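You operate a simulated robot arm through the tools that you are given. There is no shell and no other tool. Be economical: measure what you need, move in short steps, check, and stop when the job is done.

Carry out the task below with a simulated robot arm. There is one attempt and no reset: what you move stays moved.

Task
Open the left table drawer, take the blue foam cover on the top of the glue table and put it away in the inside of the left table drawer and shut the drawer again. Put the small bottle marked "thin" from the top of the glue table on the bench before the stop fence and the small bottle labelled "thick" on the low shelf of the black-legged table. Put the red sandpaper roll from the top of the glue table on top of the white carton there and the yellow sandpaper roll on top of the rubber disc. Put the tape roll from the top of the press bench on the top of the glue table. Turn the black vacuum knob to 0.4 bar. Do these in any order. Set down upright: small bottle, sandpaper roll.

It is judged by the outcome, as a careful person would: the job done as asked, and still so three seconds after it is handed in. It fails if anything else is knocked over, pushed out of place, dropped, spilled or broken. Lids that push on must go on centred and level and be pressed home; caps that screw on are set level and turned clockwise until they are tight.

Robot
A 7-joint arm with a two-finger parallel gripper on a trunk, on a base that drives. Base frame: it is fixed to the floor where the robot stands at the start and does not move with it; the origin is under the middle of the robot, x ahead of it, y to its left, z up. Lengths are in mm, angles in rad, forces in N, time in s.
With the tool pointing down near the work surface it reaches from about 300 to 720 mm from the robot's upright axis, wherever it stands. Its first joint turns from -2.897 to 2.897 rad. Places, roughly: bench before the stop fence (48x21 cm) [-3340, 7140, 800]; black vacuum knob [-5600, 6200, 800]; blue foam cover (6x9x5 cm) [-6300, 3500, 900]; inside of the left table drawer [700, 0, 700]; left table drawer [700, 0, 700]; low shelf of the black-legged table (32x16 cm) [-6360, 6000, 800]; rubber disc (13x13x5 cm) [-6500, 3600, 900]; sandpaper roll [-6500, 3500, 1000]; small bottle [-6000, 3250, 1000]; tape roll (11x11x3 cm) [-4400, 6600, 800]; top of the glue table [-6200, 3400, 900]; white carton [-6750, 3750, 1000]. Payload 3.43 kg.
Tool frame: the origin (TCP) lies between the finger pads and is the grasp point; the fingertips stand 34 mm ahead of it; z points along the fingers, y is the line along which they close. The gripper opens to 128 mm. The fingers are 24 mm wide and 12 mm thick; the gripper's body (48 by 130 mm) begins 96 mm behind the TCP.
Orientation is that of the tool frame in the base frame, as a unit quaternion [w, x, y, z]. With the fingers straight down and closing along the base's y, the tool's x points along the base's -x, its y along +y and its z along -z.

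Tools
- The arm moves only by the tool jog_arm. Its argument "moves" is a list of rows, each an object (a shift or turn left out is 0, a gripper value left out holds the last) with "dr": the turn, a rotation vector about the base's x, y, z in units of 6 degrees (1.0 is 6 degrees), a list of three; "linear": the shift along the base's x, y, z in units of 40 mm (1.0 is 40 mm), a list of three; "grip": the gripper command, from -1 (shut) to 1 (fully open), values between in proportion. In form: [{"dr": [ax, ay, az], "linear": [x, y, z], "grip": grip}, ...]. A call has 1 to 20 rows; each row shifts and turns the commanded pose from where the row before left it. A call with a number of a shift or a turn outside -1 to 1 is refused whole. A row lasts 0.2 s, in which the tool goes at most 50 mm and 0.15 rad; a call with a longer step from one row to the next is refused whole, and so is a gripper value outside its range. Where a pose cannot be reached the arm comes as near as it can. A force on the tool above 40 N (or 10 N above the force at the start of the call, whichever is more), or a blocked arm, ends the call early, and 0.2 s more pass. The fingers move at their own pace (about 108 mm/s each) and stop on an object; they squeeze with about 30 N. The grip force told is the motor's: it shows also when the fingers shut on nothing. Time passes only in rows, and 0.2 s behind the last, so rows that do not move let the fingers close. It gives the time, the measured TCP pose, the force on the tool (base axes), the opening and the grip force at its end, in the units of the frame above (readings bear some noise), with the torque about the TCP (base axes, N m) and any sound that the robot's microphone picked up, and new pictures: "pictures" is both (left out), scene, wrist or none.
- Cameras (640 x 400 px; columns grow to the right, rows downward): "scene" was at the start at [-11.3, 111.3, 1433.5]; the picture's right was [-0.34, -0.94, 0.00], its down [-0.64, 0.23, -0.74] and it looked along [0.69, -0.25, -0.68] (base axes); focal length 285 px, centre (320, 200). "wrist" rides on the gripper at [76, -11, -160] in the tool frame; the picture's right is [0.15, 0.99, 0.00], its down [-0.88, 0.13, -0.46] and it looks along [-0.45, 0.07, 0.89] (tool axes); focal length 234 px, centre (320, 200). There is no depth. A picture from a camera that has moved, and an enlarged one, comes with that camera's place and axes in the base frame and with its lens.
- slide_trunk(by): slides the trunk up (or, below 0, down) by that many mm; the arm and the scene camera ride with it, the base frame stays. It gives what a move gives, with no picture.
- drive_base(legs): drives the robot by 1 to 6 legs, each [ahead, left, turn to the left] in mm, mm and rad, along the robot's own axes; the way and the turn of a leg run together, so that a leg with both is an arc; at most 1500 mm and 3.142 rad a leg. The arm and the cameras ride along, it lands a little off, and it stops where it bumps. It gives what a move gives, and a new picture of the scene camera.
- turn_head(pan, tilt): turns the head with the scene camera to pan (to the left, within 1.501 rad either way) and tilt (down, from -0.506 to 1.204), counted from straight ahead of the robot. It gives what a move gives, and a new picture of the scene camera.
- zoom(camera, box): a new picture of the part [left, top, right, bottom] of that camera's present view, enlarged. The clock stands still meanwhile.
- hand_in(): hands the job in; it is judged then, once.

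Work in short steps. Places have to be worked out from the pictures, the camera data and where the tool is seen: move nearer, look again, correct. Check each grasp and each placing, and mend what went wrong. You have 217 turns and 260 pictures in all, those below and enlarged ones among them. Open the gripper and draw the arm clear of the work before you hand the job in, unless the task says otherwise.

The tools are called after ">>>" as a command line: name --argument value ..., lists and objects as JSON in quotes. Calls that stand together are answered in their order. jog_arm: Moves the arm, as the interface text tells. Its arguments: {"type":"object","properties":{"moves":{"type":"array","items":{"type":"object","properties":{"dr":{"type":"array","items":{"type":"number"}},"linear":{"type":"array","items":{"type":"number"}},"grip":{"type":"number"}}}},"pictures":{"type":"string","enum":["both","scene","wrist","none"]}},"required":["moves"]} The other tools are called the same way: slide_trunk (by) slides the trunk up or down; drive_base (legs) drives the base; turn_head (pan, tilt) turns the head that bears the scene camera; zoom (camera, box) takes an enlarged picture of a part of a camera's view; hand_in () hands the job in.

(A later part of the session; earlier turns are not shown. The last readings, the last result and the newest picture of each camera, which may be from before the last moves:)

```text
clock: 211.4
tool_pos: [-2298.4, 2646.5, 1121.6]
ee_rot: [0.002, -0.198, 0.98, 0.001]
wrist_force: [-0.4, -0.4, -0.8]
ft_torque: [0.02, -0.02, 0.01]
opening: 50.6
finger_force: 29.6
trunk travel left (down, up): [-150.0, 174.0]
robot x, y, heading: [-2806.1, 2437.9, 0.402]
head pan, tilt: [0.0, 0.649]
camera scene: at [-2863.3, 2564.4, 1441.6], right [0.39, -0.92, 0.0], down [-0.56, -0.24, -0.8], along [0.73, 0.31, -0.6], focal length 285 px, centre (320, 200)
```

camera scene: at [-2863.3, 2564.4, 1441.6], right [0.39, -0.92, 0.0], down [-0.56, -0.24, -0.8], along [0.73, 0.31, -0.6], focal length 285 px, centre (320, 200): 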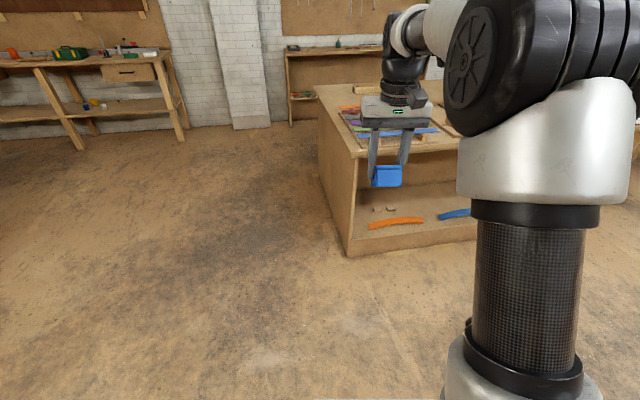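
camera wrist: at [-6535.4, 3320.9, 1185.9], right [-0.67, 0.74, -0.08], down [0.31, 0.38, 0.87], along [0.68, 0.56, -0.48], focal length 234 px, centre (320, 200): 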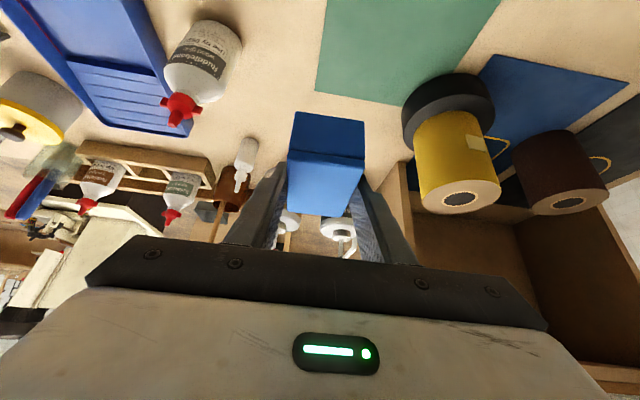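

I continue along the waypoints back to the drawer, avoiding the floor blocks.

>>> drive_base --legs '[[-63, -1384, 0], [-211, -246, 0], [625, -472, 0], [625, -472, 0], [-82, -1258, 0], [0, 0, 0.183]]'

>>> turn_head --pan 0.0 --tilt 0.8

```text
clock: 249.3
tool_pos: [-24.8, -420.6, 1121.5]
ee_rot: [0.002, -0.29, 0.957, 0.001]
wrist_force: [-0.1, -0.3, 0.4]
ft_torque: [-0.02, 0.03, -0.03]
opening: 50.4
finger_force: 30.3
trunk travel left (down, up): [-150.0, 174.0]
robot x, y, heading: [-481.9, -721.5, 0.592]
head pan, tilt: [0.0, 0.649]
camera scene: at [-564.1, -607.5, 1441.6], right [0.56, -0.83, 0.0], down [-0.5, -0.34, -0.8], along [0.66, 0.44, -0.6], focal length 285 px, centre (320, 200)
```

scene: 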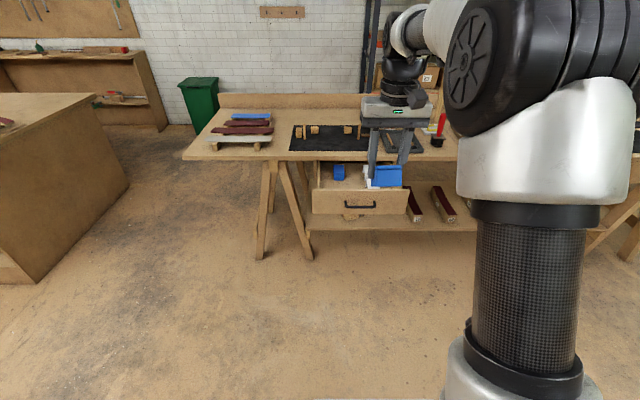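

```text
clock: 250.0
tool_pos: [-24.5, -420.5, 1120.6]
ee_rot: [0.001, -0.29, 0.957, 0.001]
wrist_force: [-0.6, -0.2, -0.2]
ft_torque: [-0.01, 0.05, 0.0]
opening: 50.3
finger_force: 30.7
trunk travel left (down, up): [-150.0, 174.0]
robot x, y, heading: [-485.5, -720.1, 0.589]
head pan, tilt: [0.0, 0.799]
camera scene: at [-569.2, -610.9, 1429.0], right [0.56, -0.83, 0.0], down [-0.59, -0.4, -0.7], along [0.58, 0.39, -0.72], focal length 285 px, centre (320, 200)
```

scene: 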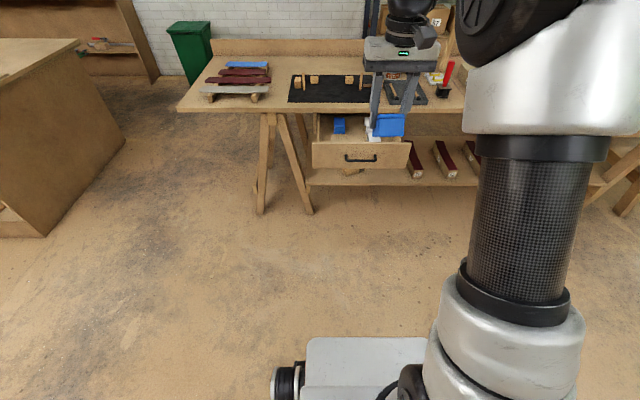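

Drawer is open as left. I drive 360 mm closer so that its front compartment is within easy reach.

>>> drive_base --legs '[[360, -20, 0]]'

>>> jog_arm --moves '[{}]' --pictures "wrist"

```text
clock: 252.3
tool_pos: [282.0, -239.6, 1120.4]
ee_rot: [0.001, -0.289, 0.957, 0.002]
wrist_force: [0.4, 1.1, -0.2]
ft_torque: [0.01, 0.01, 0.02]
opening: 50.5
finger_force: 30.0
trunk travel left (down, up): [-150.0, 174.0]
robot x, y, heading: [-176.6, -538.6, 0.592]
head pan, tilt: [0.0, 0.799]
camera scene: at [-262.2, -429.0, 1429.0], right [0.56, -0.83, 0.0], down [-0.6, -0.4, -0.7], along [0.58, 0.39, -0.72], focal length 285 px, centre (320, 200)
```

scene: 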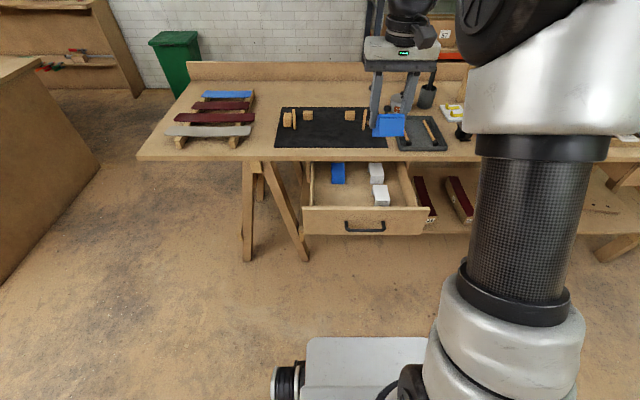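

```text
clock: 252.7
tool_pos: [283.6, -239.3, 1119.6]
ee_rot: [0.002, -0.289, 0.957, 0.001]
wrist_force: [0.5, 0.0, 0.3]
ft_torque: [0.0, -0.01, 0.02]
opening: 50.2
finger_force: 30.3
trunk travel left (down, up): [-150.0, 174.0]
robot x, y, heading: [-179.0, -537.9, 0.59]
head pan, tilt: [0.0, 0.799]
camera wrist: at [228.0, -292.3, 1279.9], right [-0.67, 0.74, 0.0], down [0.66, 0.59, 0.46], along [0.34, 0.31, -0.89], focal length 234 px, centre (320, 200)
```

wrist: 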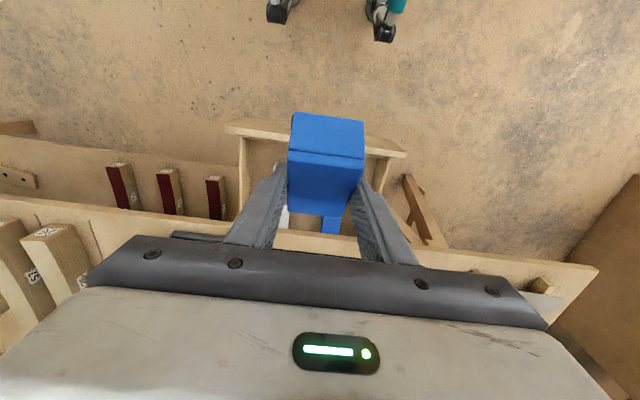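

>>> zoom --camera "scene" --box '[280, 145, 450, 245]'

```text
3.76 times, centred on (365, 195) of scene
camera zoom: at [-262.2, -429.0, 1429.0], right [0.56, -0.83, 0.0], down [-0.6, -0.4, -0.7], along [0.58, 0.39, -0.72], focal length 1072 px, centre (151, 219)
```

zoom: 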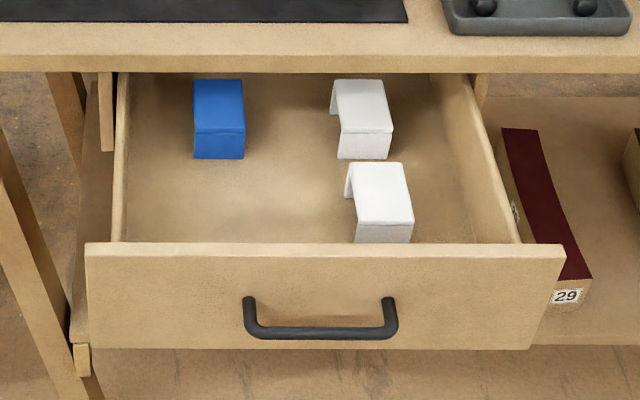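

The drawer interior has free space at front left. The foam sits tilted 34° in the hand, so I will yaw 90° and lean the hand sideways over the drawer interior to set it flat. First yaw, and drive 70 mm closer.

>>> jog_arm --moves '[{"dr": [0, 0, 1]}, {"dr": [0, 0, 1]}, {"dr": [0, 0, 1]}, {"dr": [0, 0, 1]}, {"dr": [0, 0, 1]}, {"dr": [0, 0, 1]}, {"dr": [0, 0, 1]}, {"dr": [0, 0, 1]}, {"dr": [0, 0, 1]}, {"dr": [0, 0, 1]}, {"dr": [0, 0, 1]}, {"dr": [0, 0, 1]}, {"dr": [0, 0, 1]}, {"dr": [0, 0, 1]}, {"dr": [0, 0, 1]}]' --pictures "none"

>>> drive_base --legs '[[70, 0, 0]]'

>>> jog_arm --moves '[{"dr": [0.831, 0.556, 0], "linear": [0.2, 0.4, -0.8]}, {"dr": [0.831, 0.556, 0], "linear": [0.2, 0.4, -0.8]}, {"dr": [0.831, 0.556, 0], "linear": [0.2, 0.4, -0.8]}, {"dr": [0.831, 0.556, 0], "linear": [0.2, 0.4, -0.8]}, {"dr": [0.831, 0.556, 0], "linear": [0.2, 0.4, -0.8]}, {"dr": [0.59, 0.395, 0], "linear": [0, 0, -0.8]}, {}]' --pictures "both"

```text
clock: 255.9
tool_pos: [283.1, -240.1, 1120.9]
ee_rot: [0.0, 0.881, -0.472, -0.002]
wrist_force: [0.2, -0.8, 0.1]
ft_torque: [0.01, 0.02, 0.01]
opening: 50.5
finger_force: 30.3
trunk travel left (down, up): [-150.0, 174.0]
robot x, y, heading: [-177.1, -535.7, 0.587]
head pan, tilt: [0.0, 0.799]
```

```text
clock: 256.9
tool_pos: [340.7, -202.2, 1120.6]
ee_rot: [0.0, 0.881, -0.473, -0.002]
wrist_force: [-0.3, 0.1, 0.2]
ft_torque: [0.03, -0.01, 0.03]
opening: 50.5
finger_force: 30.4
trunk travel left (down, up): [-150.0, 174.0]
robot x, y, heading: [-118.2, -500.9, 0.593]
head pan, tilt: [0.0, 0.799]
camera scene: at [-204.4, -390.3, 1429.0], right [0.56, -0.83, 0.0], down [-0.6, -0.4, -0.7], along [0.58, 0.39, -0.72], focal length 285 px, centre (320, 200)
```

scene: 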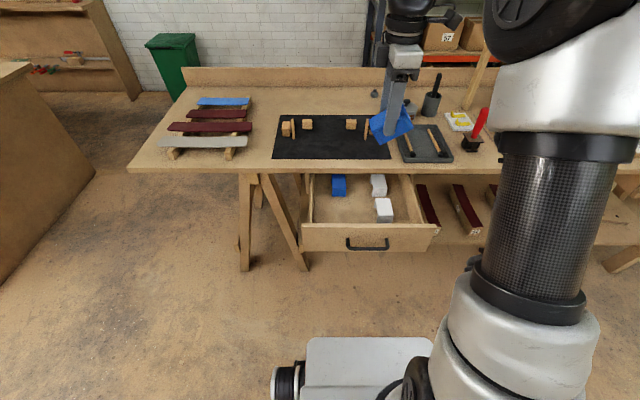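

```text
clock: 258.5
tool_pos: [380.3, -119.6, 928.2]
ee_rot: [-0.139, 0.841, -0.452, -0.263]
wrist_force: [0.0, 0.2, -0.8]
ft_torque: [-0.05, 0.04, 0.01]
opening: 50.4
finger_force: 30.2
trunk travel left (down, up): [-150.0, 174.0]
robot x, y, heading: [-116.3, -501.1, 0.591]
head pan, tilt: [0.0, 0.799]
camera scene: at [-204.3, -390.3, 1429.0], right [0.56, -0.83, 0.0], down [-0.6, -0.4, -0.7], along [0.58, 0.39, -0.72], focal length 285 px, centre (320, 200)
camera wrist: at [477.2, -242.2, 1016.5], right [-0.76, -0.65, -0.08], down [-0.36, 0.32, 0.88], along [-0.54, 0.69, -0.48], focal length 234 px, centre (320, 200)
```

scene: 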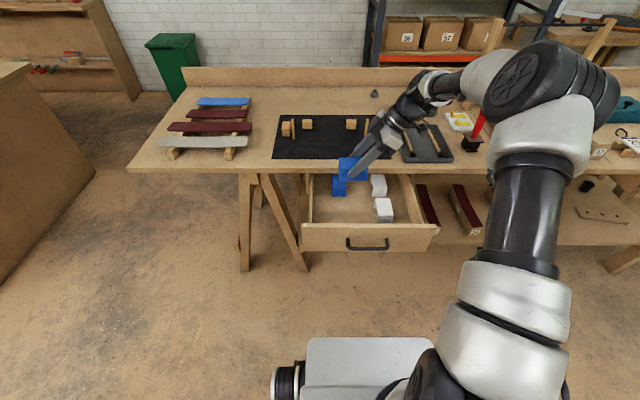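
wrist: 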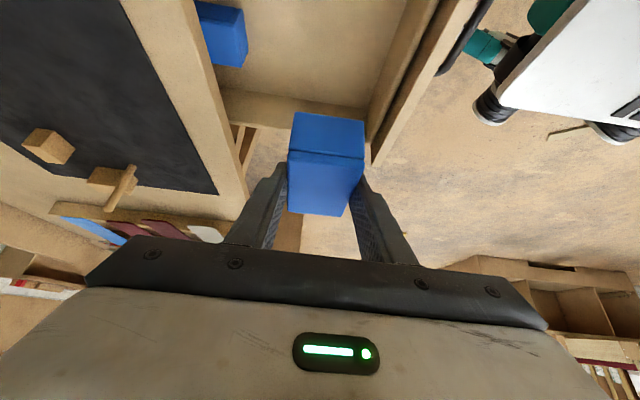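

The foam is level over the front-left of the drawer. I shift slightly left and lower it inside.

>>> jog_arm --moves '[{"linear": [-0.35, 0.52, -0.8]}, {"linear": [0, 0, -0.9]}, {"linear": [0, 0, -0.9]}, {"linear": [0, 0, -0.9]}, {"linear": [0, 0, -0.9]}, {"linear": [0, 0, -0.5]}, {}]' --pictures "both"

```text
clock: 260.1
tool_pos: [367.3, -99.1, 733.0]
ee_rot: [-0.138, 0.841, -0.451, -0.263]
wrist_force: [0.6, 0.8, 0.5]
ft_torque: [0.01, 0.03, 0.02]
opening: 50.6
finger_force: 30.2
trunk travel left (down, up): [-150.0, 174.0]
robot x, y, heading: [-117.6, -500.8, 0.588]
head pan, tilt: [0.0, 0.799]
camera scene: at [-204.4, -390.2, 1429.0], right [0.56, -0.83, 0.0], down [-0.6, -0.4, -0.7], along [0.58, 0.39, -0.72], focal length 285 px, centre (320, 200)
camera wrist: at [463.1, -221.2, 820.5], right [-0.76, -0.65, -0.08], down [-0.37, 0.32, 0.87], along [-0.54, 0.69, -0.48], focal length 234 px, centre (320, 200)
```

scene: 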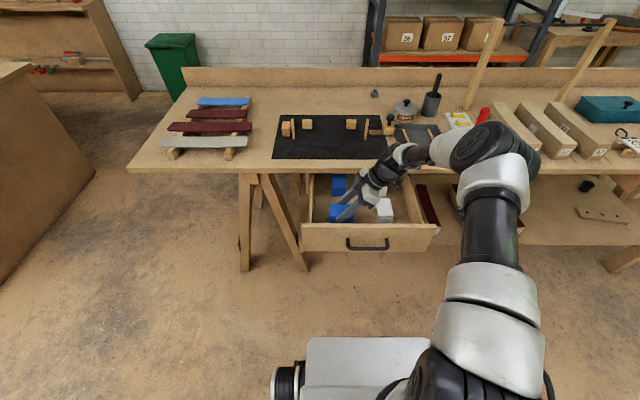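
wrist: 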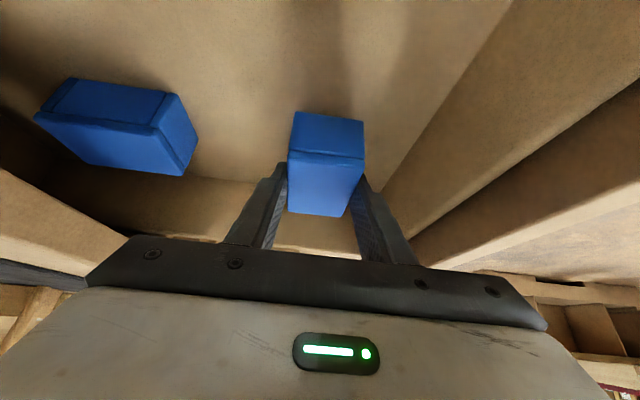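

Inside the drawer with good clearance. I lower gently to contact.

>>> jog_arm --moves '[{"linear": [0, 0, -0.15]}, {"linear": [0, 0, -0.15]}, {}]' --pictures "none"

>>> jog_arm --moves '[{"linear": [0, 0, -0.1]}, {"linear": [0, 0, -0.1]}, {}]' --pictures "wrist"

```text
clock: 260.9
tool_pos: [366.1, -99.7, 720.1]
ee_rot: [-0.138, 0.842, -0.452, -0.261]
wrist_force: [-0.4, 0.1, 0.0]
ft_torque: [-0.03, 0.01, 0.01]
opening: 50.4
finger_force: 29.9
trunk travel left (down, up): [-150.0, 174.0]
robot x, y, heading: [-118.6, -500.5, 0.595]
head pan, tilt: [0.0, 0.799]
```

```text
clock: 261.7
tool_pos: [366.2, -98.2, 716.1]
ee_rot: [-0.14, 0.842, -0.45, -0.262]
wrist_force: [0.8, -0.8, 29.2]
ft_torque: [-0.01, 0.25, -0.06]
opening: 50.2
finger_force: 30.4
trunk travel left (down, up): [-150.0, 174.0]
robot x, y, heading: [-118.4, -499.2, 0.592]
head pan, tilt: [0.0, 0.799]
camera wrist: at [463.0, -221.0, 804.6], right [-0.76, -0.65, -0.08], down [-0.37, 0.32, 0.88], along [-0.54, 0.69, -0.48], focal length 234 px, centre (320, 200)
```

wrist: 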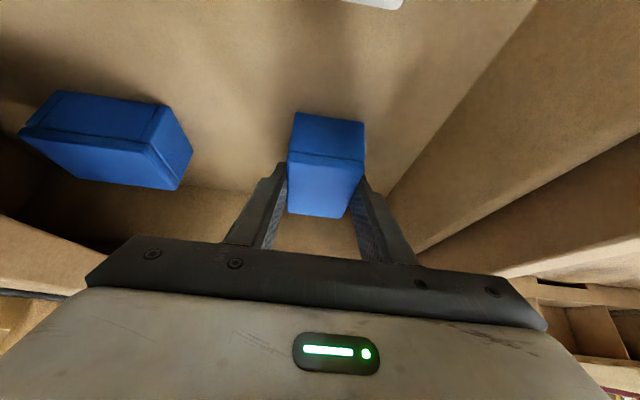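

Contact. I open and withdraw along the tool axis.

>>> jog_arm --moves '[{"linear": [0, 0, 0.05]}, {"grip": 0.4}, {"grip": 0.4}, {"grip": 0.4}, {"linear": [0.2, -0.3, 0.6]}, {"linear": [0.25, -0.38, 0.75]}, {"linear": [0.2, -0.3, 0.8]}, {"linear": [0.1, -0.15, 0.9]}, {"linear": [0, 0, 0.9]}, {"linear": [0, 0, 0.9]}, {"linear": [0, 0, 0.9]}]' --pictures "both"

```text
clock: 264.1
tool_pos: [396.6, -144.6, 946.3]
ee_rot: [-0.137, 0.842, -0.451, -0.263]
wrist_force: [0.0, -0.1, -0.8]
ft_torque: [0.02, -0.01, 0.01]
opening: 89.7
finger_force: 0.0
trunk travel left (down, up): [-150.0, 174.0]
robot x, y, heading: [-121.7, -499.3, 0.588]
head pan, tilt: [0.0, 0.799]
camera scene: at [-204.3, -390.2, 1429.0], right [0.56, -0.83, 0.0], down [-0.6, -0.4, -0.7], along [0.58, 0.39, -0.72], focal length 285 px, centre (320, 200)
camera wrist: at [493.1, -266.9, 1034.2], right [-0.76, -0.65, -0.08], down [-0.36, 0.32, 0.87], along [-0.54, 0.69, -0.48], focal length 234 px, centre (320, 200)
```

scene: 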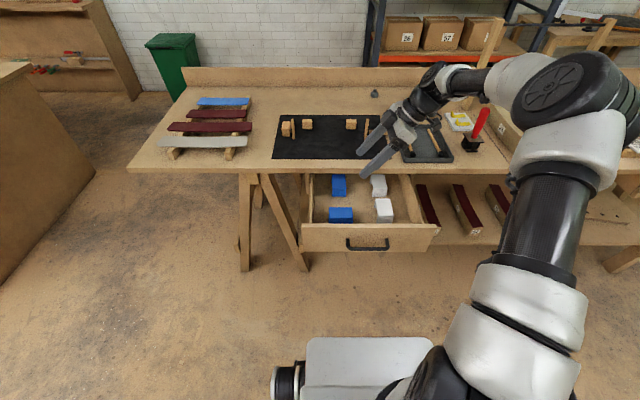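
wrist: 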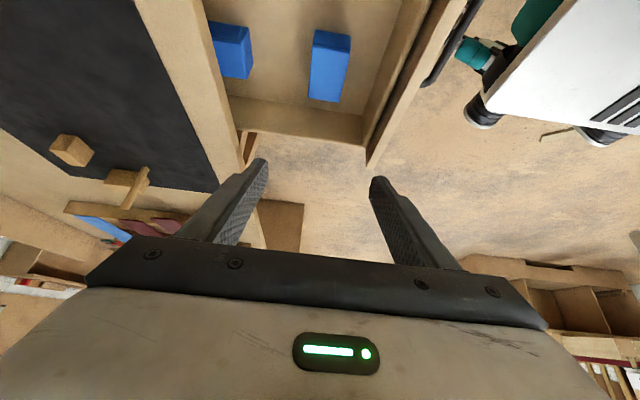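

Foam lies in the drawer. I straighten the tool, back the base off, and pitch the tool to horizontal before the handle again.

>>> jog_arm --moves '[{"dr": [-0.831, -0.556, 0], "linear": [0, 0, 0.3]}, {"dr": [-0.831, -0.556, 0], "linear": [0, 0, 0.3]}, {"dr": [-0.831, -0.556, 0]}, {"dr": [-0.831, -0.556, 0]}, {"dr": [-0.831, -0.556, 0], "grip": -0.25}, {"dr": [-0.59, -0.395, 0]}]' --pictures "none"

>>> drive_base --legs '[[-300, 0, 0]]'

>>> jog_arm --moves '[{"dr": [0.556, -0.831, 0], "linear": [-0.13, -0.09, -0.43]}, {"dr": [0.556, -0.831, 0], "linear": [-0.13, -0.09, -0.43]}, {"dr": [0.556, -0.831, 0], "linear": [-0.13, -0.09, -0.43]}, {"dr": [0.556, -0.831, 0], "linear": [-0.13, -0.09, -0.43]}, {"dr": [0.556, -0.831, 0], "linear": [-0.13, -0.09, -0.43]}, {"dr": [0.556, -0.831, 0], "linear": [-0.13, -0.09, -0.43]}, {"dr": [0.556, -0.831, 0], "linear": [-0.13, -0.09, -0.43]}, {"dr": [0.556, -0.831, 0], "linear": [-0.13, -0.09, -0.43]}, {"dr": [0.556, -0.831, 0], "linear": [-0.13, -0.09, -0.43]}, {"dr": [0.556, -0.831, 0], "linear": [-0.13, -0.09, -0.43]}, {"dr": [0.556, -0.831, 0], "linear": [-0.13, -0.09, -0.43]}, {"dr": [0.556, -0.831, 0], "linear": [-0.13, -0.09, -0.43]}, {"dr": [0.556, -0.831, 0], "linear": [-0.13, -0.09, -0.43]}]' --pictures "wrist"

```text
clock: 265.5
tool_pos: [396.4, -144.9, 969.5]
ee_rot: [0.0, 0.881, -0.473, -0.001]
wrist_force: [-0.7, 0.3, -0.6]
ft_torque: [0.0, 0.0, -0.01]
opening: 47.9
finger_force: 0.1
trunk travel left (down, up): [-150.0, 174.0]
robot x, y, heading: [-117.7, -504.3, 0.593]
head pan, tilt: [0.0, 0.799]
```

```text
clock: 267.5
tool_pos: [151.8, -309.6, 970.1]
ee_rot: [0.001, 0.881, -0.473, -0.002]
wrist_force: [-0.3, 0.3, -1.0]
ft_torque: [0.01, 0.01, -0.03]
opening: 47.9
finger_force: 0.0
trunk travel left (down, up): [-150.0, 174.0]
robot x, y, heading: [-365.2, -664.2, 0.591]
head pan, tilt: [0.0, 0.799]
camera scene: at [-450.2, -554.6, 1429.0], right [0.56, -0.83, 0.0], down [-0.6, -0.4, -0.7], along [0.58, 0.39, -0.72], focal length 285 px, centre (320, 200)
```

scene: 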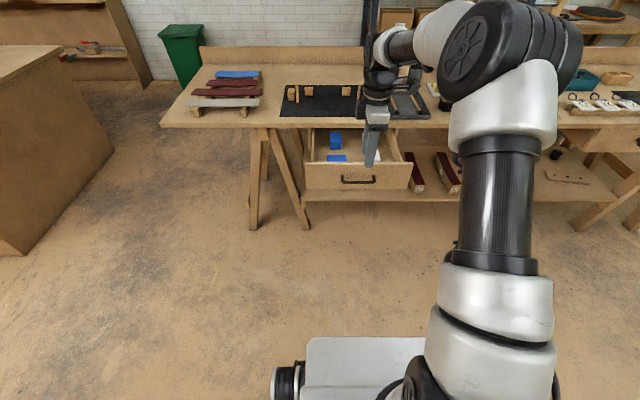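

```text
clock: 270.3
tool_pos: [82.5, -357.3, 746.6]
ee_rot: [-0.557, 0.685, -0.367, 0.294]
wrist_force: [0.1, -0.3, -0.5]
ft_torque: [0.0, 0.01, -0.02]
opening: 48.0
finger_force: 0.1
trunk travel left (down, up): [-150.0, 174.0]
robot x, y, heading: [-363.7, -662.7, 0.588]
head pan, tilt: [0.0, 0.799]
camera wrist: at [0.4, -507.4, 789.6], right [-0.09, -0.23, -0.97], down [-0.88, 0.47, -0.03], along [0.46, 0.85, -0.25], focal length 234 px, centre (320, 200)
```

wrist: 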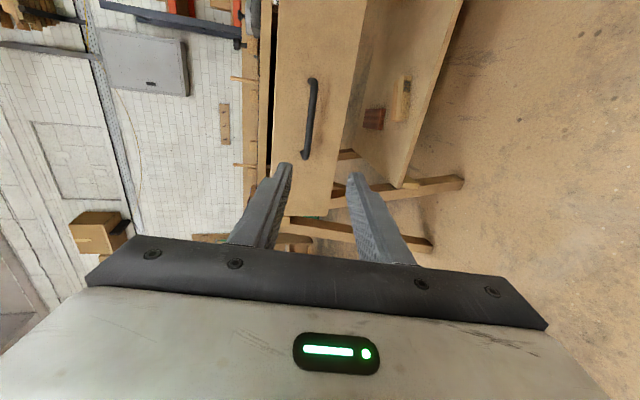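

I drive up to the handle, keeping about 50 mm short.

>>> drive_base --legs '[[160, -12, 0]]'

>>> jog_arm --moves '[{"linear": [0, 0, -0.65]}, {}]' --pictures "wrist"

```text
clock: 271.8
tool_pos: [222.6, -276.2, 745.9]
ee_rot: [-0.556, 0.686, -0.367, 0.293]
wrist_force: [0.4, -0.5, -0.5]
ft_torque: [0.0, -0.01, 0.0]
opening: 48.1
finger_force: 0.2
trunk travel left (down, up): [-150.0, 174.0]
robot x, y, heading: [-224.8, -586.6, 0.587]
head pan, tilt: [0.0, 0.799]
camera scene: at [-310.6, -475.7, 1429.0], right [0.56, -0.83, 0.0], down [-0.6, -0.4, -0.7], along [0.58, 0.39, -0.72], focal length 285 px, centre (320, 200)
```

scene: 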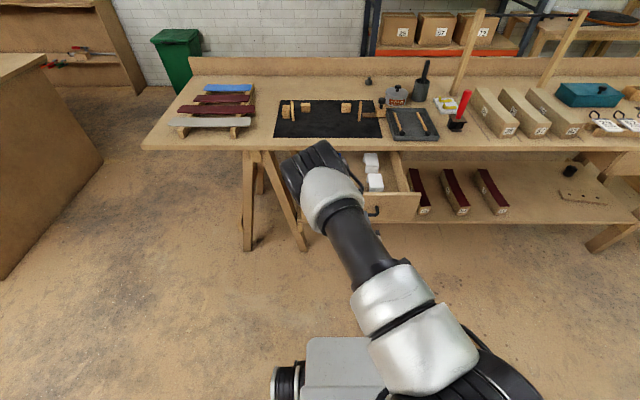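

```text
clock: 272.4
tool_pos: [223.1, -278.5, 718.8]
ee_rot: [-0.556, 0.686, -0.366, 0.293]
wrist_force: [-0.2, 0.0, -0.1]
ft_torque: [0.0, 0.04, 0.0]
opening: 48.3
finger_force: 0.0
trunk travel left (down, up): [-150.0, 174.0]
robot x, y, heading: [-224.1, -586.7, 0.589]
head pan, tilt: [0.0, 0.799]
camera wrist: at [139.7, -427.3, 763.4], right [-0.09, -0.23, -0.97], down [-0.88, 0.47, -0.03], along [0.46, 0.85, -0.25], focal length 234 px, centre (320, 200)
```

wrist: 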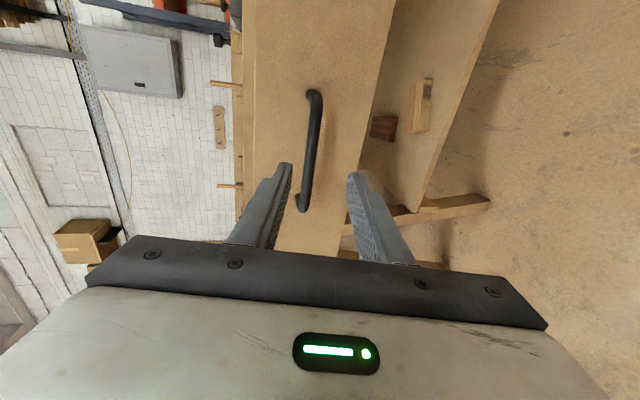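

Bar lies between the fingers vertically. I advance about 56 mm and grip it.

>>> jog_arm --moves '[{"linear": [0.58, 0.38, 0]}, {"linear": [0.58, 0.38, 0]}, {}, {"grip": -1}, {"grip": -1}, {"grip": -1}]' --pictures "wrist"

```text
clock: 273.8
tool_pos: [268.3, -247.2, 718.9]
ee_rot: [-0.554, 0.687, -0.367, 0.293]
wrist_force: [-0.2, 0.2, -11.5]
ft_torque: [-0.5, -0.09, 0.23]
opening: 11.5
finger_force: 45.0
trunk travel left (down, up): [-150.0, 174.0]
robot x, y, heading: [-224.8, -590.5, 0.593]
head pan, tilt: [0.0, 0.799]
camera wrist: at [186.2, -396.7, 763.1], right [-0.1, -0.24, -0.97], down [-0.88, 0.47, -0.03], along [0.46, 0.85, -0.25], focal length 234 px, centre (320, 200)
```

wrist: 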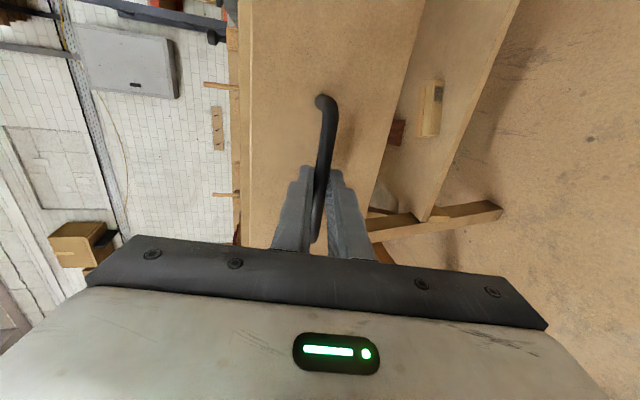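

Gripped. I push by driving 225 mm ahead, then finish with the arm.

>>> drive_base --legs '[[225, 0, 0]]'

>>> jog_arm --moves '[{"linear": [0.2, 0.13, 0]}, {"linear": [0.2, 0.13, 0]}, {"linear": [0.1, 0.07, 0]}, {"linear": [0.1, 0.07, 0]}, {"linear": [0.1, 0.07, 0]}, {}]' --pictures "wrist"

```text
clock: 275.5
tool_pos: [456.4, -121.9, 719.0]
ee_rot: [-0.554, 0.687, -0.368, 0.293]
wrist_force: [7.8, -13.0, -17.9]
ft_torque: [-0.56, -0.02, 0.13]
opening: 11.7
finger_force: 45.1
trunk travel left (down, up): [-150.0, 174.0]
robot x, y, heading: [-43.5, -462.4, 0.595]
head pan, tilt: [0.0, 0.799]
camera scene: at [-122.4, -350.1, 1429.1], right [0.56, -0.83, 0.0], down [-0.6, -0.4, -0.7], along [0.58, 0.39, -0.72], focal length 285 px, centre (320, 200)
```

scene: 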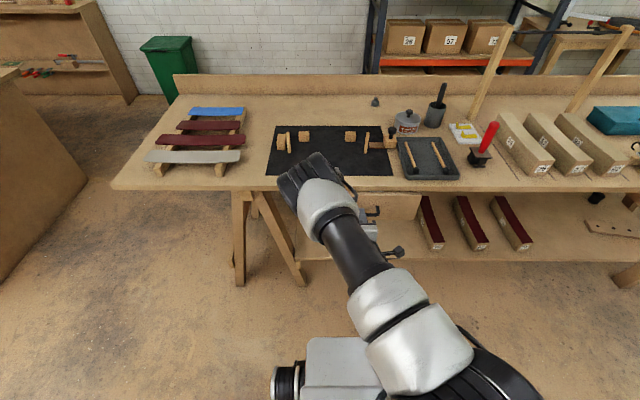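

```text
clock: 276.6
tool_pos: [477.6, -106.8, 718.4]
ee_rot: [-0.552, 0.688, -0.368, 0.294]
wrist_force: [-12.6, -7.3, 12.2]
ft_torque: [-0.13, -0.24, -0.11]
opening: 11.9
finger_force: 45.8
trunk travel left (down, up): [-150.0, 174.0]
robot x, y, heading: [-39.4, -457.6, 0.593]
head pan, tilt: [0.0, 0.799]
stopped in row 5: the force on the tool passed its limit at 43 N (the readings are from after the stop); the commanded pose is now the measured one
camera wrist: at [394.7, -257.6, 764.1], right [-0.1, -0.24, -0.97], down [-0.88, 0.47, -0.03], along [0.46, 0.85, -0.26], focal length 234 px, centre (320, 200)
```

wrist: 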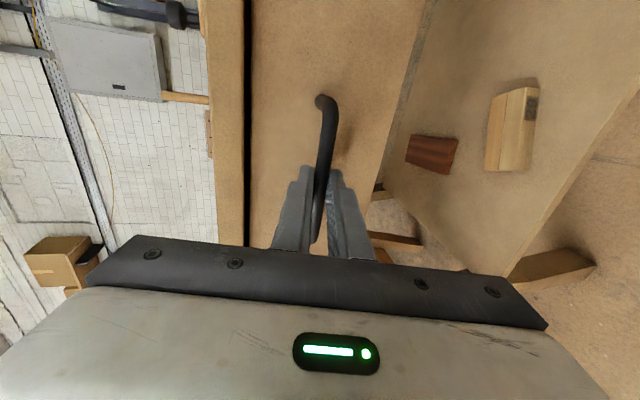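

Drawer fully shut (hard stop reached). I release, retreat and bring the tool vertical, camera facing forward.

>>> jog_arm --moves '[{"grip": -0.2}, {"grip": -0.2}, {"linear": [-0.6, -0.4, 0]}, {"linear": [-0.6, -0.4, 0]}, {"linear": [-0.6, -0.4, 0]}, {"dr": [-0.556, 0.831, 0], "linear": [0, 0, 0.4]}, {"dr": [-0.556, 0.831, 0], "linear": [0, 0, 0.4]}, {"dr": [-0.556, 0.831, 0], "linear": [0, 0, 0.4]}, {"dr": [-0.556, 0.831, 0], "linear": [0, 0, 0.4]}, {"dr": [-0.556, 0.831, 0], "linear": [0, 0, 0.5]}, {"dr": [-0.556, 0.831, 0], "linear": [0, 0, 0.5]}, {"dr": [-0.556, 0.831, 0], "linear": [0, 0, 0.5]}, {"dr": [-0.556, 0.831, 0], "linear": [0, 0, 0.6]}, {"dr": [-0.556, 0.831, 0], "linear": [0, 0, 0.6]}, {"dr": [-0.556, 0.831, 0], "linear": [0, 0, 0.6]}, {"dr": [-0.556, 0.831, 0], "linear": [0, 0, 0.8]}, {"dr": [-0.556, 0.831, 0], "linear": [0, 0, 0.8]}, {"dr": [-0.556, 0.831, 0], "linear": [0, 0, 0.8]}]' --pictures "none"

>>> jog_arm --moves '[{"dr": [0, 0, -1], "linear": [0, 0, 0.3]}, {"dr": [0, 0, -1], "linear": [0, 0, 0.3]}, {"dr": [0, 0, -1], "linear": [0, 0, 0.3]}, {"dr": [0, 0, -1], "linear": [0, 0, 0.3]}, {"dr": [0, 0, -1], "linear": [0, 0, 0.3]}, {"dr": [0, 0, -1]}, {"dr": [0, 0, -1]}, {"dr": [0, 0, -1]}, {"dr": [0, 0, -1]}, {"dr": [0, 0, -1]}, {"dr": [0, 0, -1]}, {"dr": [0, 0, -1]}, {"dr": [0, 0, -1]}, {"dr": [0, 0, -1]}, {"dr": [0, 0, -1]}]' --pictures "scene"

```text
clock: 280.4
tool_pos: [406.8, -155.4, 1009.2]
ee_rot: [0.006, 0.882, -0.472, -0.006]
wrist_force: [0.2, 0.7, 0.0]
ft_torque: [0.0, -0.03, -0.02]
opening: 51.0
finger_force: 0.0
trunk travel left (down, up): [-150.0, 174.0]
robot x, y, heading: [-40.8, -461.6, 0.592]
head pan, tilt: [0.0, 0.799]
```

```text
clock: 283.6
tool_pos: [406.9, -154.4, 1068.2]
ee_rot: [-0.001, -0.29, 0.957, 0.006]
wrist_force: [0.2, -0.2, 0.0]
ft_torque: [0.03, 0.01, -0.03]
opening: 51.2
finger_force: 0.2
trunk travel left (down, up): [-150.0, 174.0]
robot x, y, heading: [-40.0, -459.0, 0.592]
head pan, tilt: [0.0, 0.799]
camera scene: at [-124.5, -350.6, 1429.0], right [0.56, -0.83, 0.0], down [-0.59, -0.4, -0.7], along [0.58, 0.39, -0.72], focal length 285 px, centre (320, 200)
```

scene: 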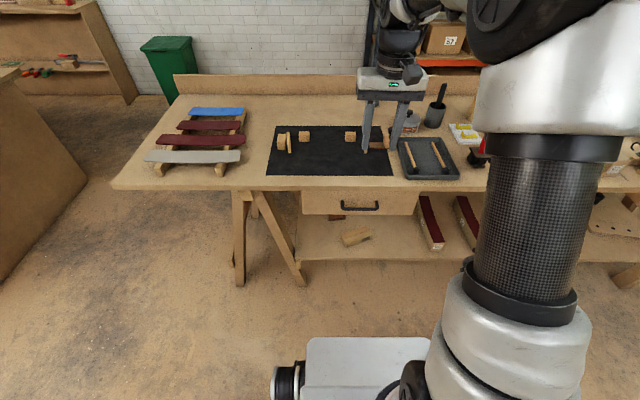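

Drawer shut, nothing disturbed. Now I drive north toward the press bench through the wide aisle west of the jig bench.

>>> drive_base --legs '[[-525, 15, 0], [0, 0, 1.608], [1207, -364, 0], [1053, -235, 0], [1431, -90, 0]]'

>>> turn_head --pan 0.1 --tilt 0.4

>>> turn_head --pan -0.9 --tilt 0.35

```text
clock: 308.6
tool_pos: [-2430.3, 3104.5, 1069.0]
ee_rot: [0.006, 0.888, -0.46, -0.005]
wrist_force: [0.6, 0.2, 0.2]
ft_torque: [-0.01, -0.01, -0.02]
opening: 51.1
finger_force: 0.0
trunk travel left (down, up): [-150.0, 174.0]
robot x, y, heading: [-2112.6, 2666.6, 2.188]
head pan, tilt: [0.0, 0.799]
camera scene: at [-2221.3, 2578.0, 1429.0], right [0.81, 0.58, 0.0], down [0.42, -0.58, -0.7], along [-0.4, 0.57, -0.72], focal length 285 px, centre (320, 200)
```

scene: 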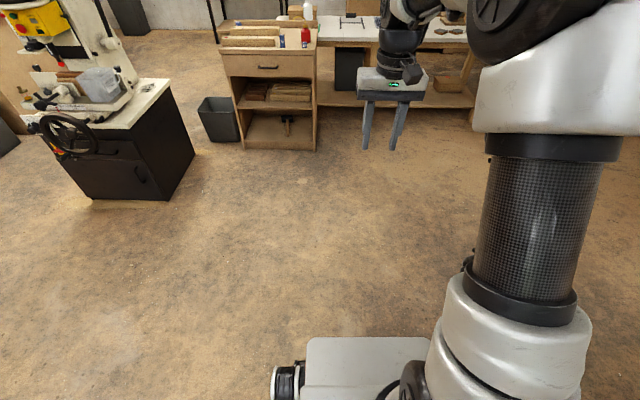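

```text
clock: 309.5
tool_pos: [-2429.5, 3104.4, 1069.5]
ee_rot: [0.005, 0.888, -0.46, -0.004]
wrist_force: [1.1, -0.6, 0.4]
ft_torque: [-0.02, 0.04, 0.0]
opening: 51.3
finger_force: 0.1
trunk travel left (down, up): [-150.0, 174.0]
robot x, y, heading: [-2112.6, 2669.8, 2.186]
head pan, tilt: [0.099, 0.4]
camera scene: at [-2235.5, 2582.0, 1464.0], right [0.75, 0.66, 0.0], down [0.26, -0.29, -0.92], along [-0.61, 0.69, -0.39], focal length 285 px, centre (320, 200)
```

scene: 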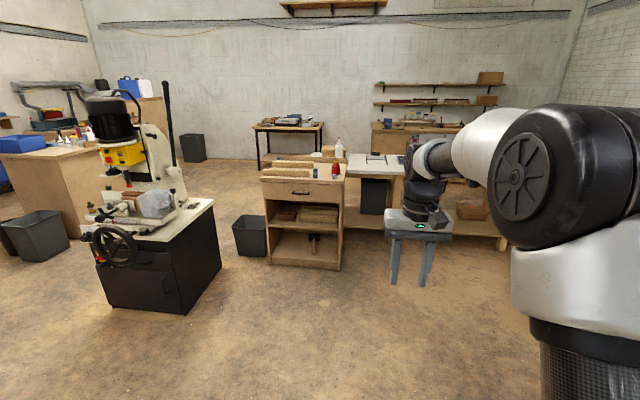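

```text
clock: 310.8
tool_pos: [-2431.2, 3104.5, 1068.2]
ee_rot: [0.006, 0.888, -0.46, -0.003]
wrist_force: [0.3, 0.8, 0.0]
ft_torque: [0.02, -0.03, 0.03]
opening: 50.9
finger_force: 0.0
trunk travel left (down, up): [-150.0, 174.0]
robot x, y, heading: [-2111.9, 2667.3, 2.195]
head pan, tilt: [-0.901, 0.351]
camera scene: at [-2148.7, 2601.8, 1468.6], right [0.96, -0.28, 0.0], down [-0.1, -0.33, -0.94], along [0.26, 0.9, -0.34], focal length 285 px, centre (320, 200)
```

scene: 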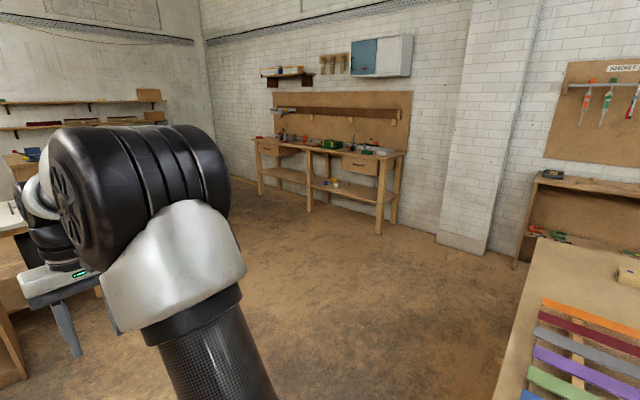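

The press bench and the fence bench form one line along the far wall, behind the white drafting table. I go round its right end.

>>> drive_base --legs '[[0, 0, -0.62], [1350, -180, 0], [1250, -60, 0]]'

>>> turn_head --pan 0.7 --tilt 0.5

```text
clock: 325.1
tool_pos: [-1845.8, 5776.9, 1069.2]
ee_rot: [-0.004, -0.701, 0.713, 0.005]
wrist_force: [0.5, -0.9, -0.8]
ft_torque: [0.0, 0.02, 0.03]
opening: 51.1
finger_force: 0.1
trunk travel left (down, up): [-150.0, 174.0]
robot x, y, heading: [-1849.4, 5234.9, 1.56]
head pan, tilt: [-0.901, 0.351]
camera scene: at [-1915.2, 5205.1, 1468.6], right [0.61, -0.79, 0.0], down [-0.27, -0.21, -0.94], along [0.74, 0.57, -0.34], focal length 285 px, centre (320, 200)
```

scene: 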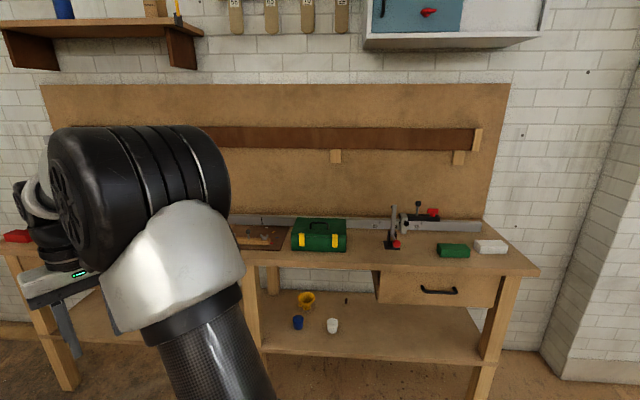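

```text
clock: 326.8
tool_pos: [-1844.2, 5777.0, 1069.4]
ee_rot: [-0.004, -0.701, 0.713, 0.006]
wrist_force: [0.1, -0.4, 1.0]
ft_torque: [-0.02, 0.01, 0.04]
opening: 51.2
finger_force: 0.0
trunk travel left (down, up): [-150.0, 174.0]
robot x, y, heading: [-1848.8, 5235.8, 1.559]
head pan, tilt: [0.7, 0.499]
camera scene: at [-2046.6, 5218.5, 1455.0], right [0.77, 0.63, 0.0], down [0.3, -0.37, -0.88], along [-0.56, 0.68, -0.48], focal length 285 px, centre (320, 200)
```

scene: 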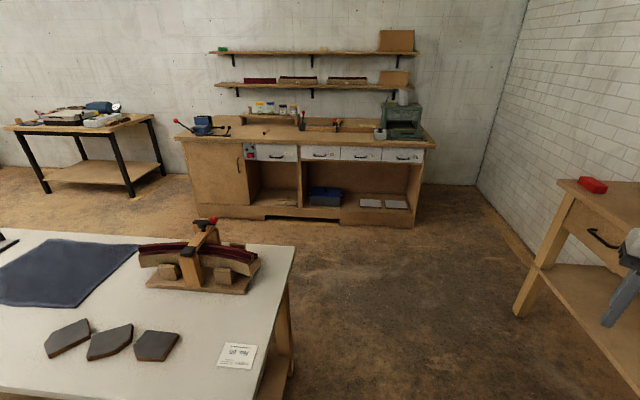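

I zoom on the far bench to identify press, tape, fence.

>>> zoom --camera "scene" --box '[170, 80, 450, 235]'

>>> zoom --camera "scene" --box '[0, 80, 180, 200]'

```text
2.29 times, centred on (310, 158) of scene
camera zoom: at [-2046.6, 5218.5, 1455.0], right [0.77, 0.63, 0.0], down [0.3, -0.37, -0.88], along [-0.56, 0.68, -0.48], focal length 651 px, centre (343, 297)
```

zoom: 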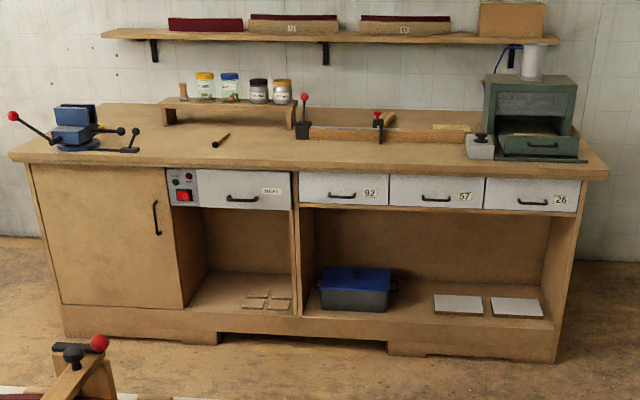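

```text
3.33 times, centred on (90, 140) of scene
camera zoom: at [-2046.6, 5218.5, 1455.0], right [0.77, 0.63, 0.0], down [0.3, -0.37, -0.88], along [-0.56, 0.68, -0.48], focal length 949 px, centre (1087, 400)
```

zoom: 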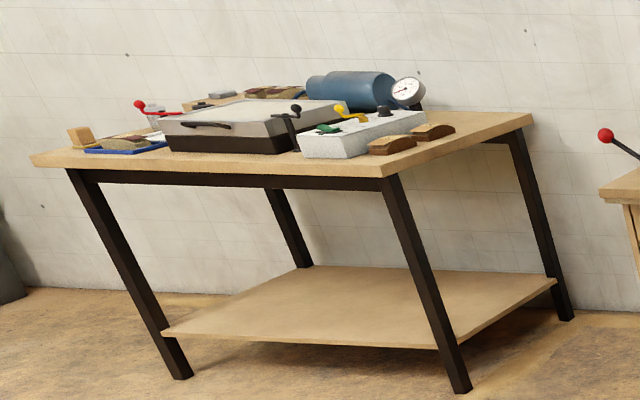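

The far bench carries the fence with red stop; I go into the aisle and stand in front of it, facing it.

>>> drive_base --legs '[[750, 70, 0], [0, 0, 0.595], [1000, 548, 0]]'

>>> turn_head --pan 0.8 --tilt 0.5

```text
clock: 338.0
tool_pos: [-3225.7, 6957.7, 1068.1]
ee_rot: [0.005, 0.882, -0.47, -0.005]
wrist_force: [-0.2, -0.1, 0.7]
ft_torque: [0.04, 0.01, -0.01]
opening: 51.0
finger_force: 0.2
trunk travel left (down, up): [-150.0, 174.0]
robot x, y, heading: [-2917.5, 6510.0, 2.166]
head pan, tilt: [0.7, 0.499]
camera scene: at [-3070.1, 6384.2, 1455.0], right [0.27, 0.96, 0.0], down [0.46, -0.13, -0.88], along [-0.85, 0.24, -0.48], focal length 285 px, centre (320, 200)
```

scene: 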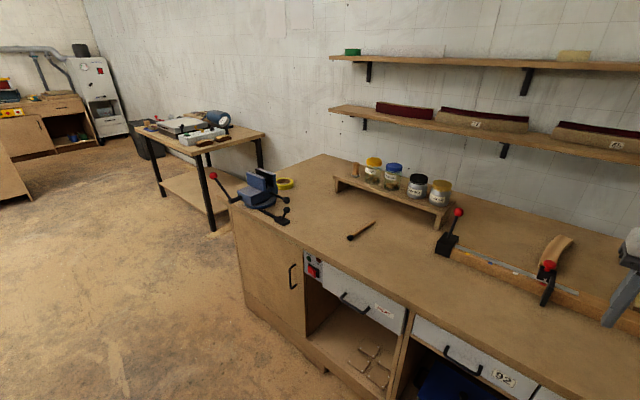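

```text
clock: 338.6
tool_pos: [-3224.9, 6958.0, 1068.6]
ee_rot: [0.006, 0.883, -0.47, -0.004]
wrist_force: [0.2, -0.9, -0.5]
ft_torque: [-0.03, 0.01, 0.0]
opening: 51.2
finger_force: 0.1
trunk travel left (down, up): [-150.0, 174.0]
robot x, y, heading: [-2916.1, 6511.4, 2.165]
head pan, tilt: [0.799, 0.499]
camera scene: at [-3072.1, 6375.5, 1455.0], right [0.17, 0.98, 0.0], down [0.47, -0.08, -0.88], along [-0.86, 0.15, -0.48], focal length 285 px, centre (320, 200)
```

scene: 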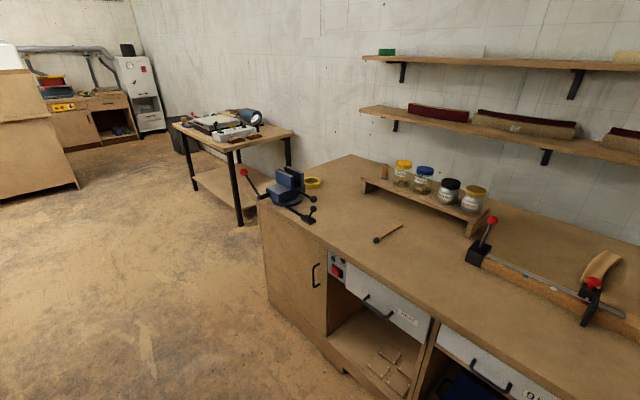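

The yellow tape roll is behind the vise at about [-4388,6564]. It is best reached from the bench's left end, so I drive round there.

>>> drive_base --legs '[[34, 1490, 0], [238, 540, 0], [0, 0, -1.594]]'

>>> turn_head --pan 0.5 --tilt 0.6

```text
clock: 362.4
tool_pos: [-4299.7, 5898.0, 1069.0]
ee_rot: [-0.002, -0.276, 0.961, 0.007]
wrist_force: [0.6, -0.1, 0.7]
ft_torque: [0.02, 0.01, 0.01]
opening: 51.1
finger_force: 0.0
trunk travel left (down, up): [-150.0, 174.0]
robot x, y, heading: [-4755.1, 5603.9, 0.567]
head pan, tilt: [0.799, 0.499]
camera scene: at [-4884.6, 5763.5, 1455.0], right [0.98, -0.2, 0.0], down [-0.1, -0.47, -0.88], along [0.18, 0.86, -0.48], focal length 285 px, centre (320, 200)
```

scene: 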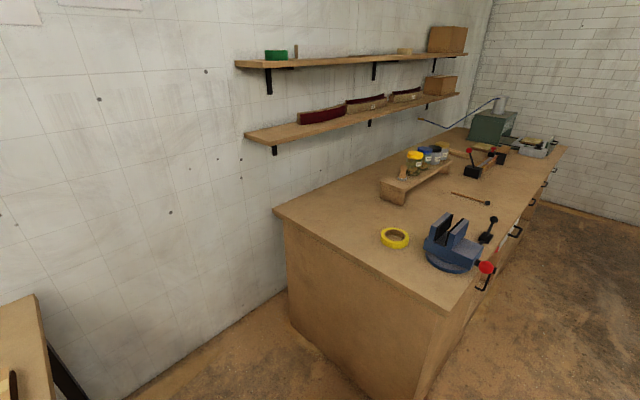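

```text
clock: 363.2
tool_pos: [-4299.0, 5898.4, 1068.8]
ee_rot: [-0.001, -0.276, 0.961, 0.007]
wrist_force: [-0.6, 0.8, -0.5]
ft_torque: [0.02, -0.01, 0.0]
opening: 51.2
finger_force: 0.1
trunk travel left (down, up): [-150.0, 174.0]
robot x, y, heading: [-4755.6, 5605.8, 0.562]
head pan, tilt: [0.499, 0.6]
camera scene: at [-4860.4, 5751.8, 1445.9], right [0.88, -0.48, 0.0], down [-0.27, -0.49, -0.83], along [0.4, 0.72, -0.56], focal length 285 px, centre (320, 200)
```

scene: 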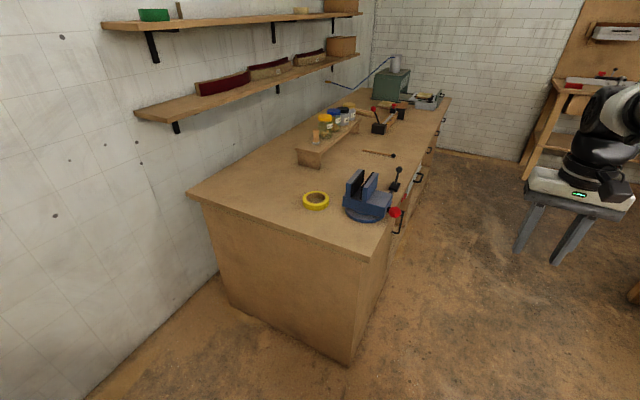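

Bench left edge passes [-4433,6200]; tape ≈ [-4436,6552]. I move in beside the bench's end with small clearance.

>>> drive_base --legs '[[0, 626, 0], [190, 0, 0]]'

>>> turn_head --pan 0.15 --tilt 0.8

>>> jog_arm --moves '[{"grip": 0.8}]' --pictures "wrist"

```text
clock: 367.2
tool_pos: [-4500.6, 6219.5, 1068.3]
ee_rot: [0.0, -0.282, 0.959, 0.007]
wrist_force: [0.6, 0.5, -0.4]
ft_torque: [0.01, 0.01, 0.03]
opening: 51.2
finger_force: 0.0
trunk travel left (down, up): [-150.0, 174.0]
robot x, y, heading: [-4951.3, 5921.4, 0.576]
head pan, tilt: [0.499, 0.6]
stopped in leg 1: the robot was blocked; the commanded pose is now the measured one
camera scene: at [-5059.8, 6067.0, 1445.9], right [0.88, -0.48, 0.0], down [-0.27, -0.5, -0.83], along [0.39, 0.72, -0.56], focal length 285 px, centre (320, 200)
```

scene: 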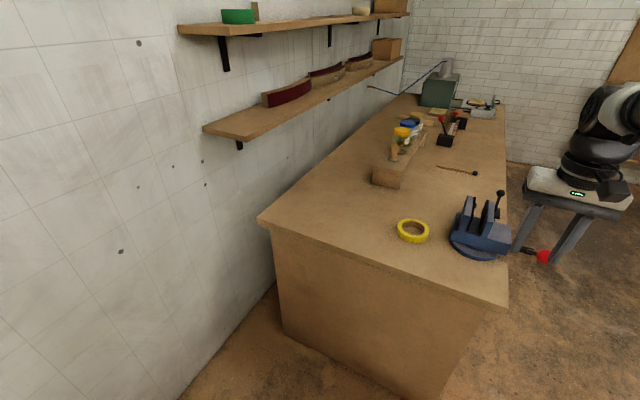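

```text
clock: 368.1
tool_pos: [-4500.1, 6219.7, 1069.3]
ee_rot: [-0.001, -0.282, 0.959, 0.008]
wrist_force: [-0.7, 0.0, -0.2]
ft_torque: [0.04, 0.01, 0.0]
opening: 51.2
finger_force: 0.1
trunk travel left (down, up): [-150.0, 174.0]
robot x, y, heading: [-4952.7, 5920.3, 0.575]
head pan, tilt: [0.15, 0.799]
camera scene: at [-5041.5, 6042.7, 1429.0], right [0.66, -0.75, 0.0], down [-0.54, -0.47, -0.7], along [0.52, 0.46, -0.72], focal length 285 px, centre (320, 200)
```

scene: 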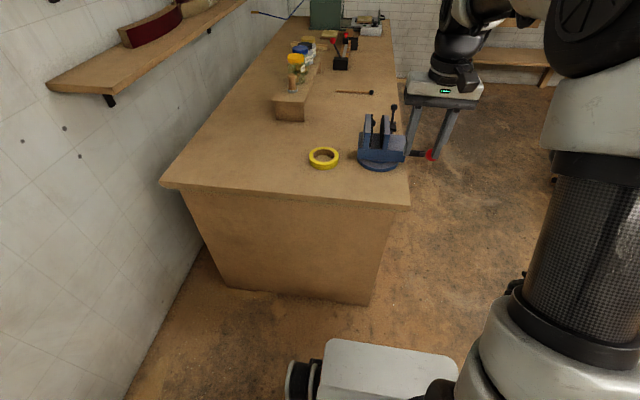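

```text
clock: 368.4
tool_pos: [-4501.5, 6218.9, 1069.6]
ee_rot: [-0.002, -0.281, 0.96, 0.008]
wrist_force: [-0.2, 0.3, 0.7]
ft_torque: [-0.01, -0.01, -0.03]
opening: 115.2
finger_force: 0.1
trunk travel left (down, up): [-150.0, 174.0]
robot x, y, heading: [-4950.3, 5923.1, 0.573]
head pan, tilt: [0.15, 0.799]
camera wrist: at [-4554.9, 6165.9, 1228.3], right [-0.66, 0.75, 0.02], down [0.67, 0.58, 0.46], along [0.34, 0.31, -0.89], focal length 234 px, centre (320, 200)
```

wrist: 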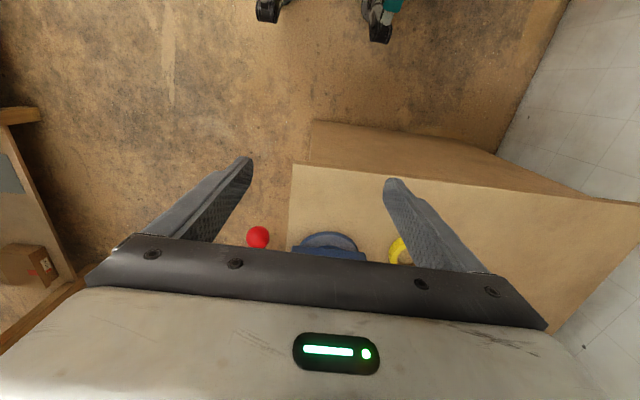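

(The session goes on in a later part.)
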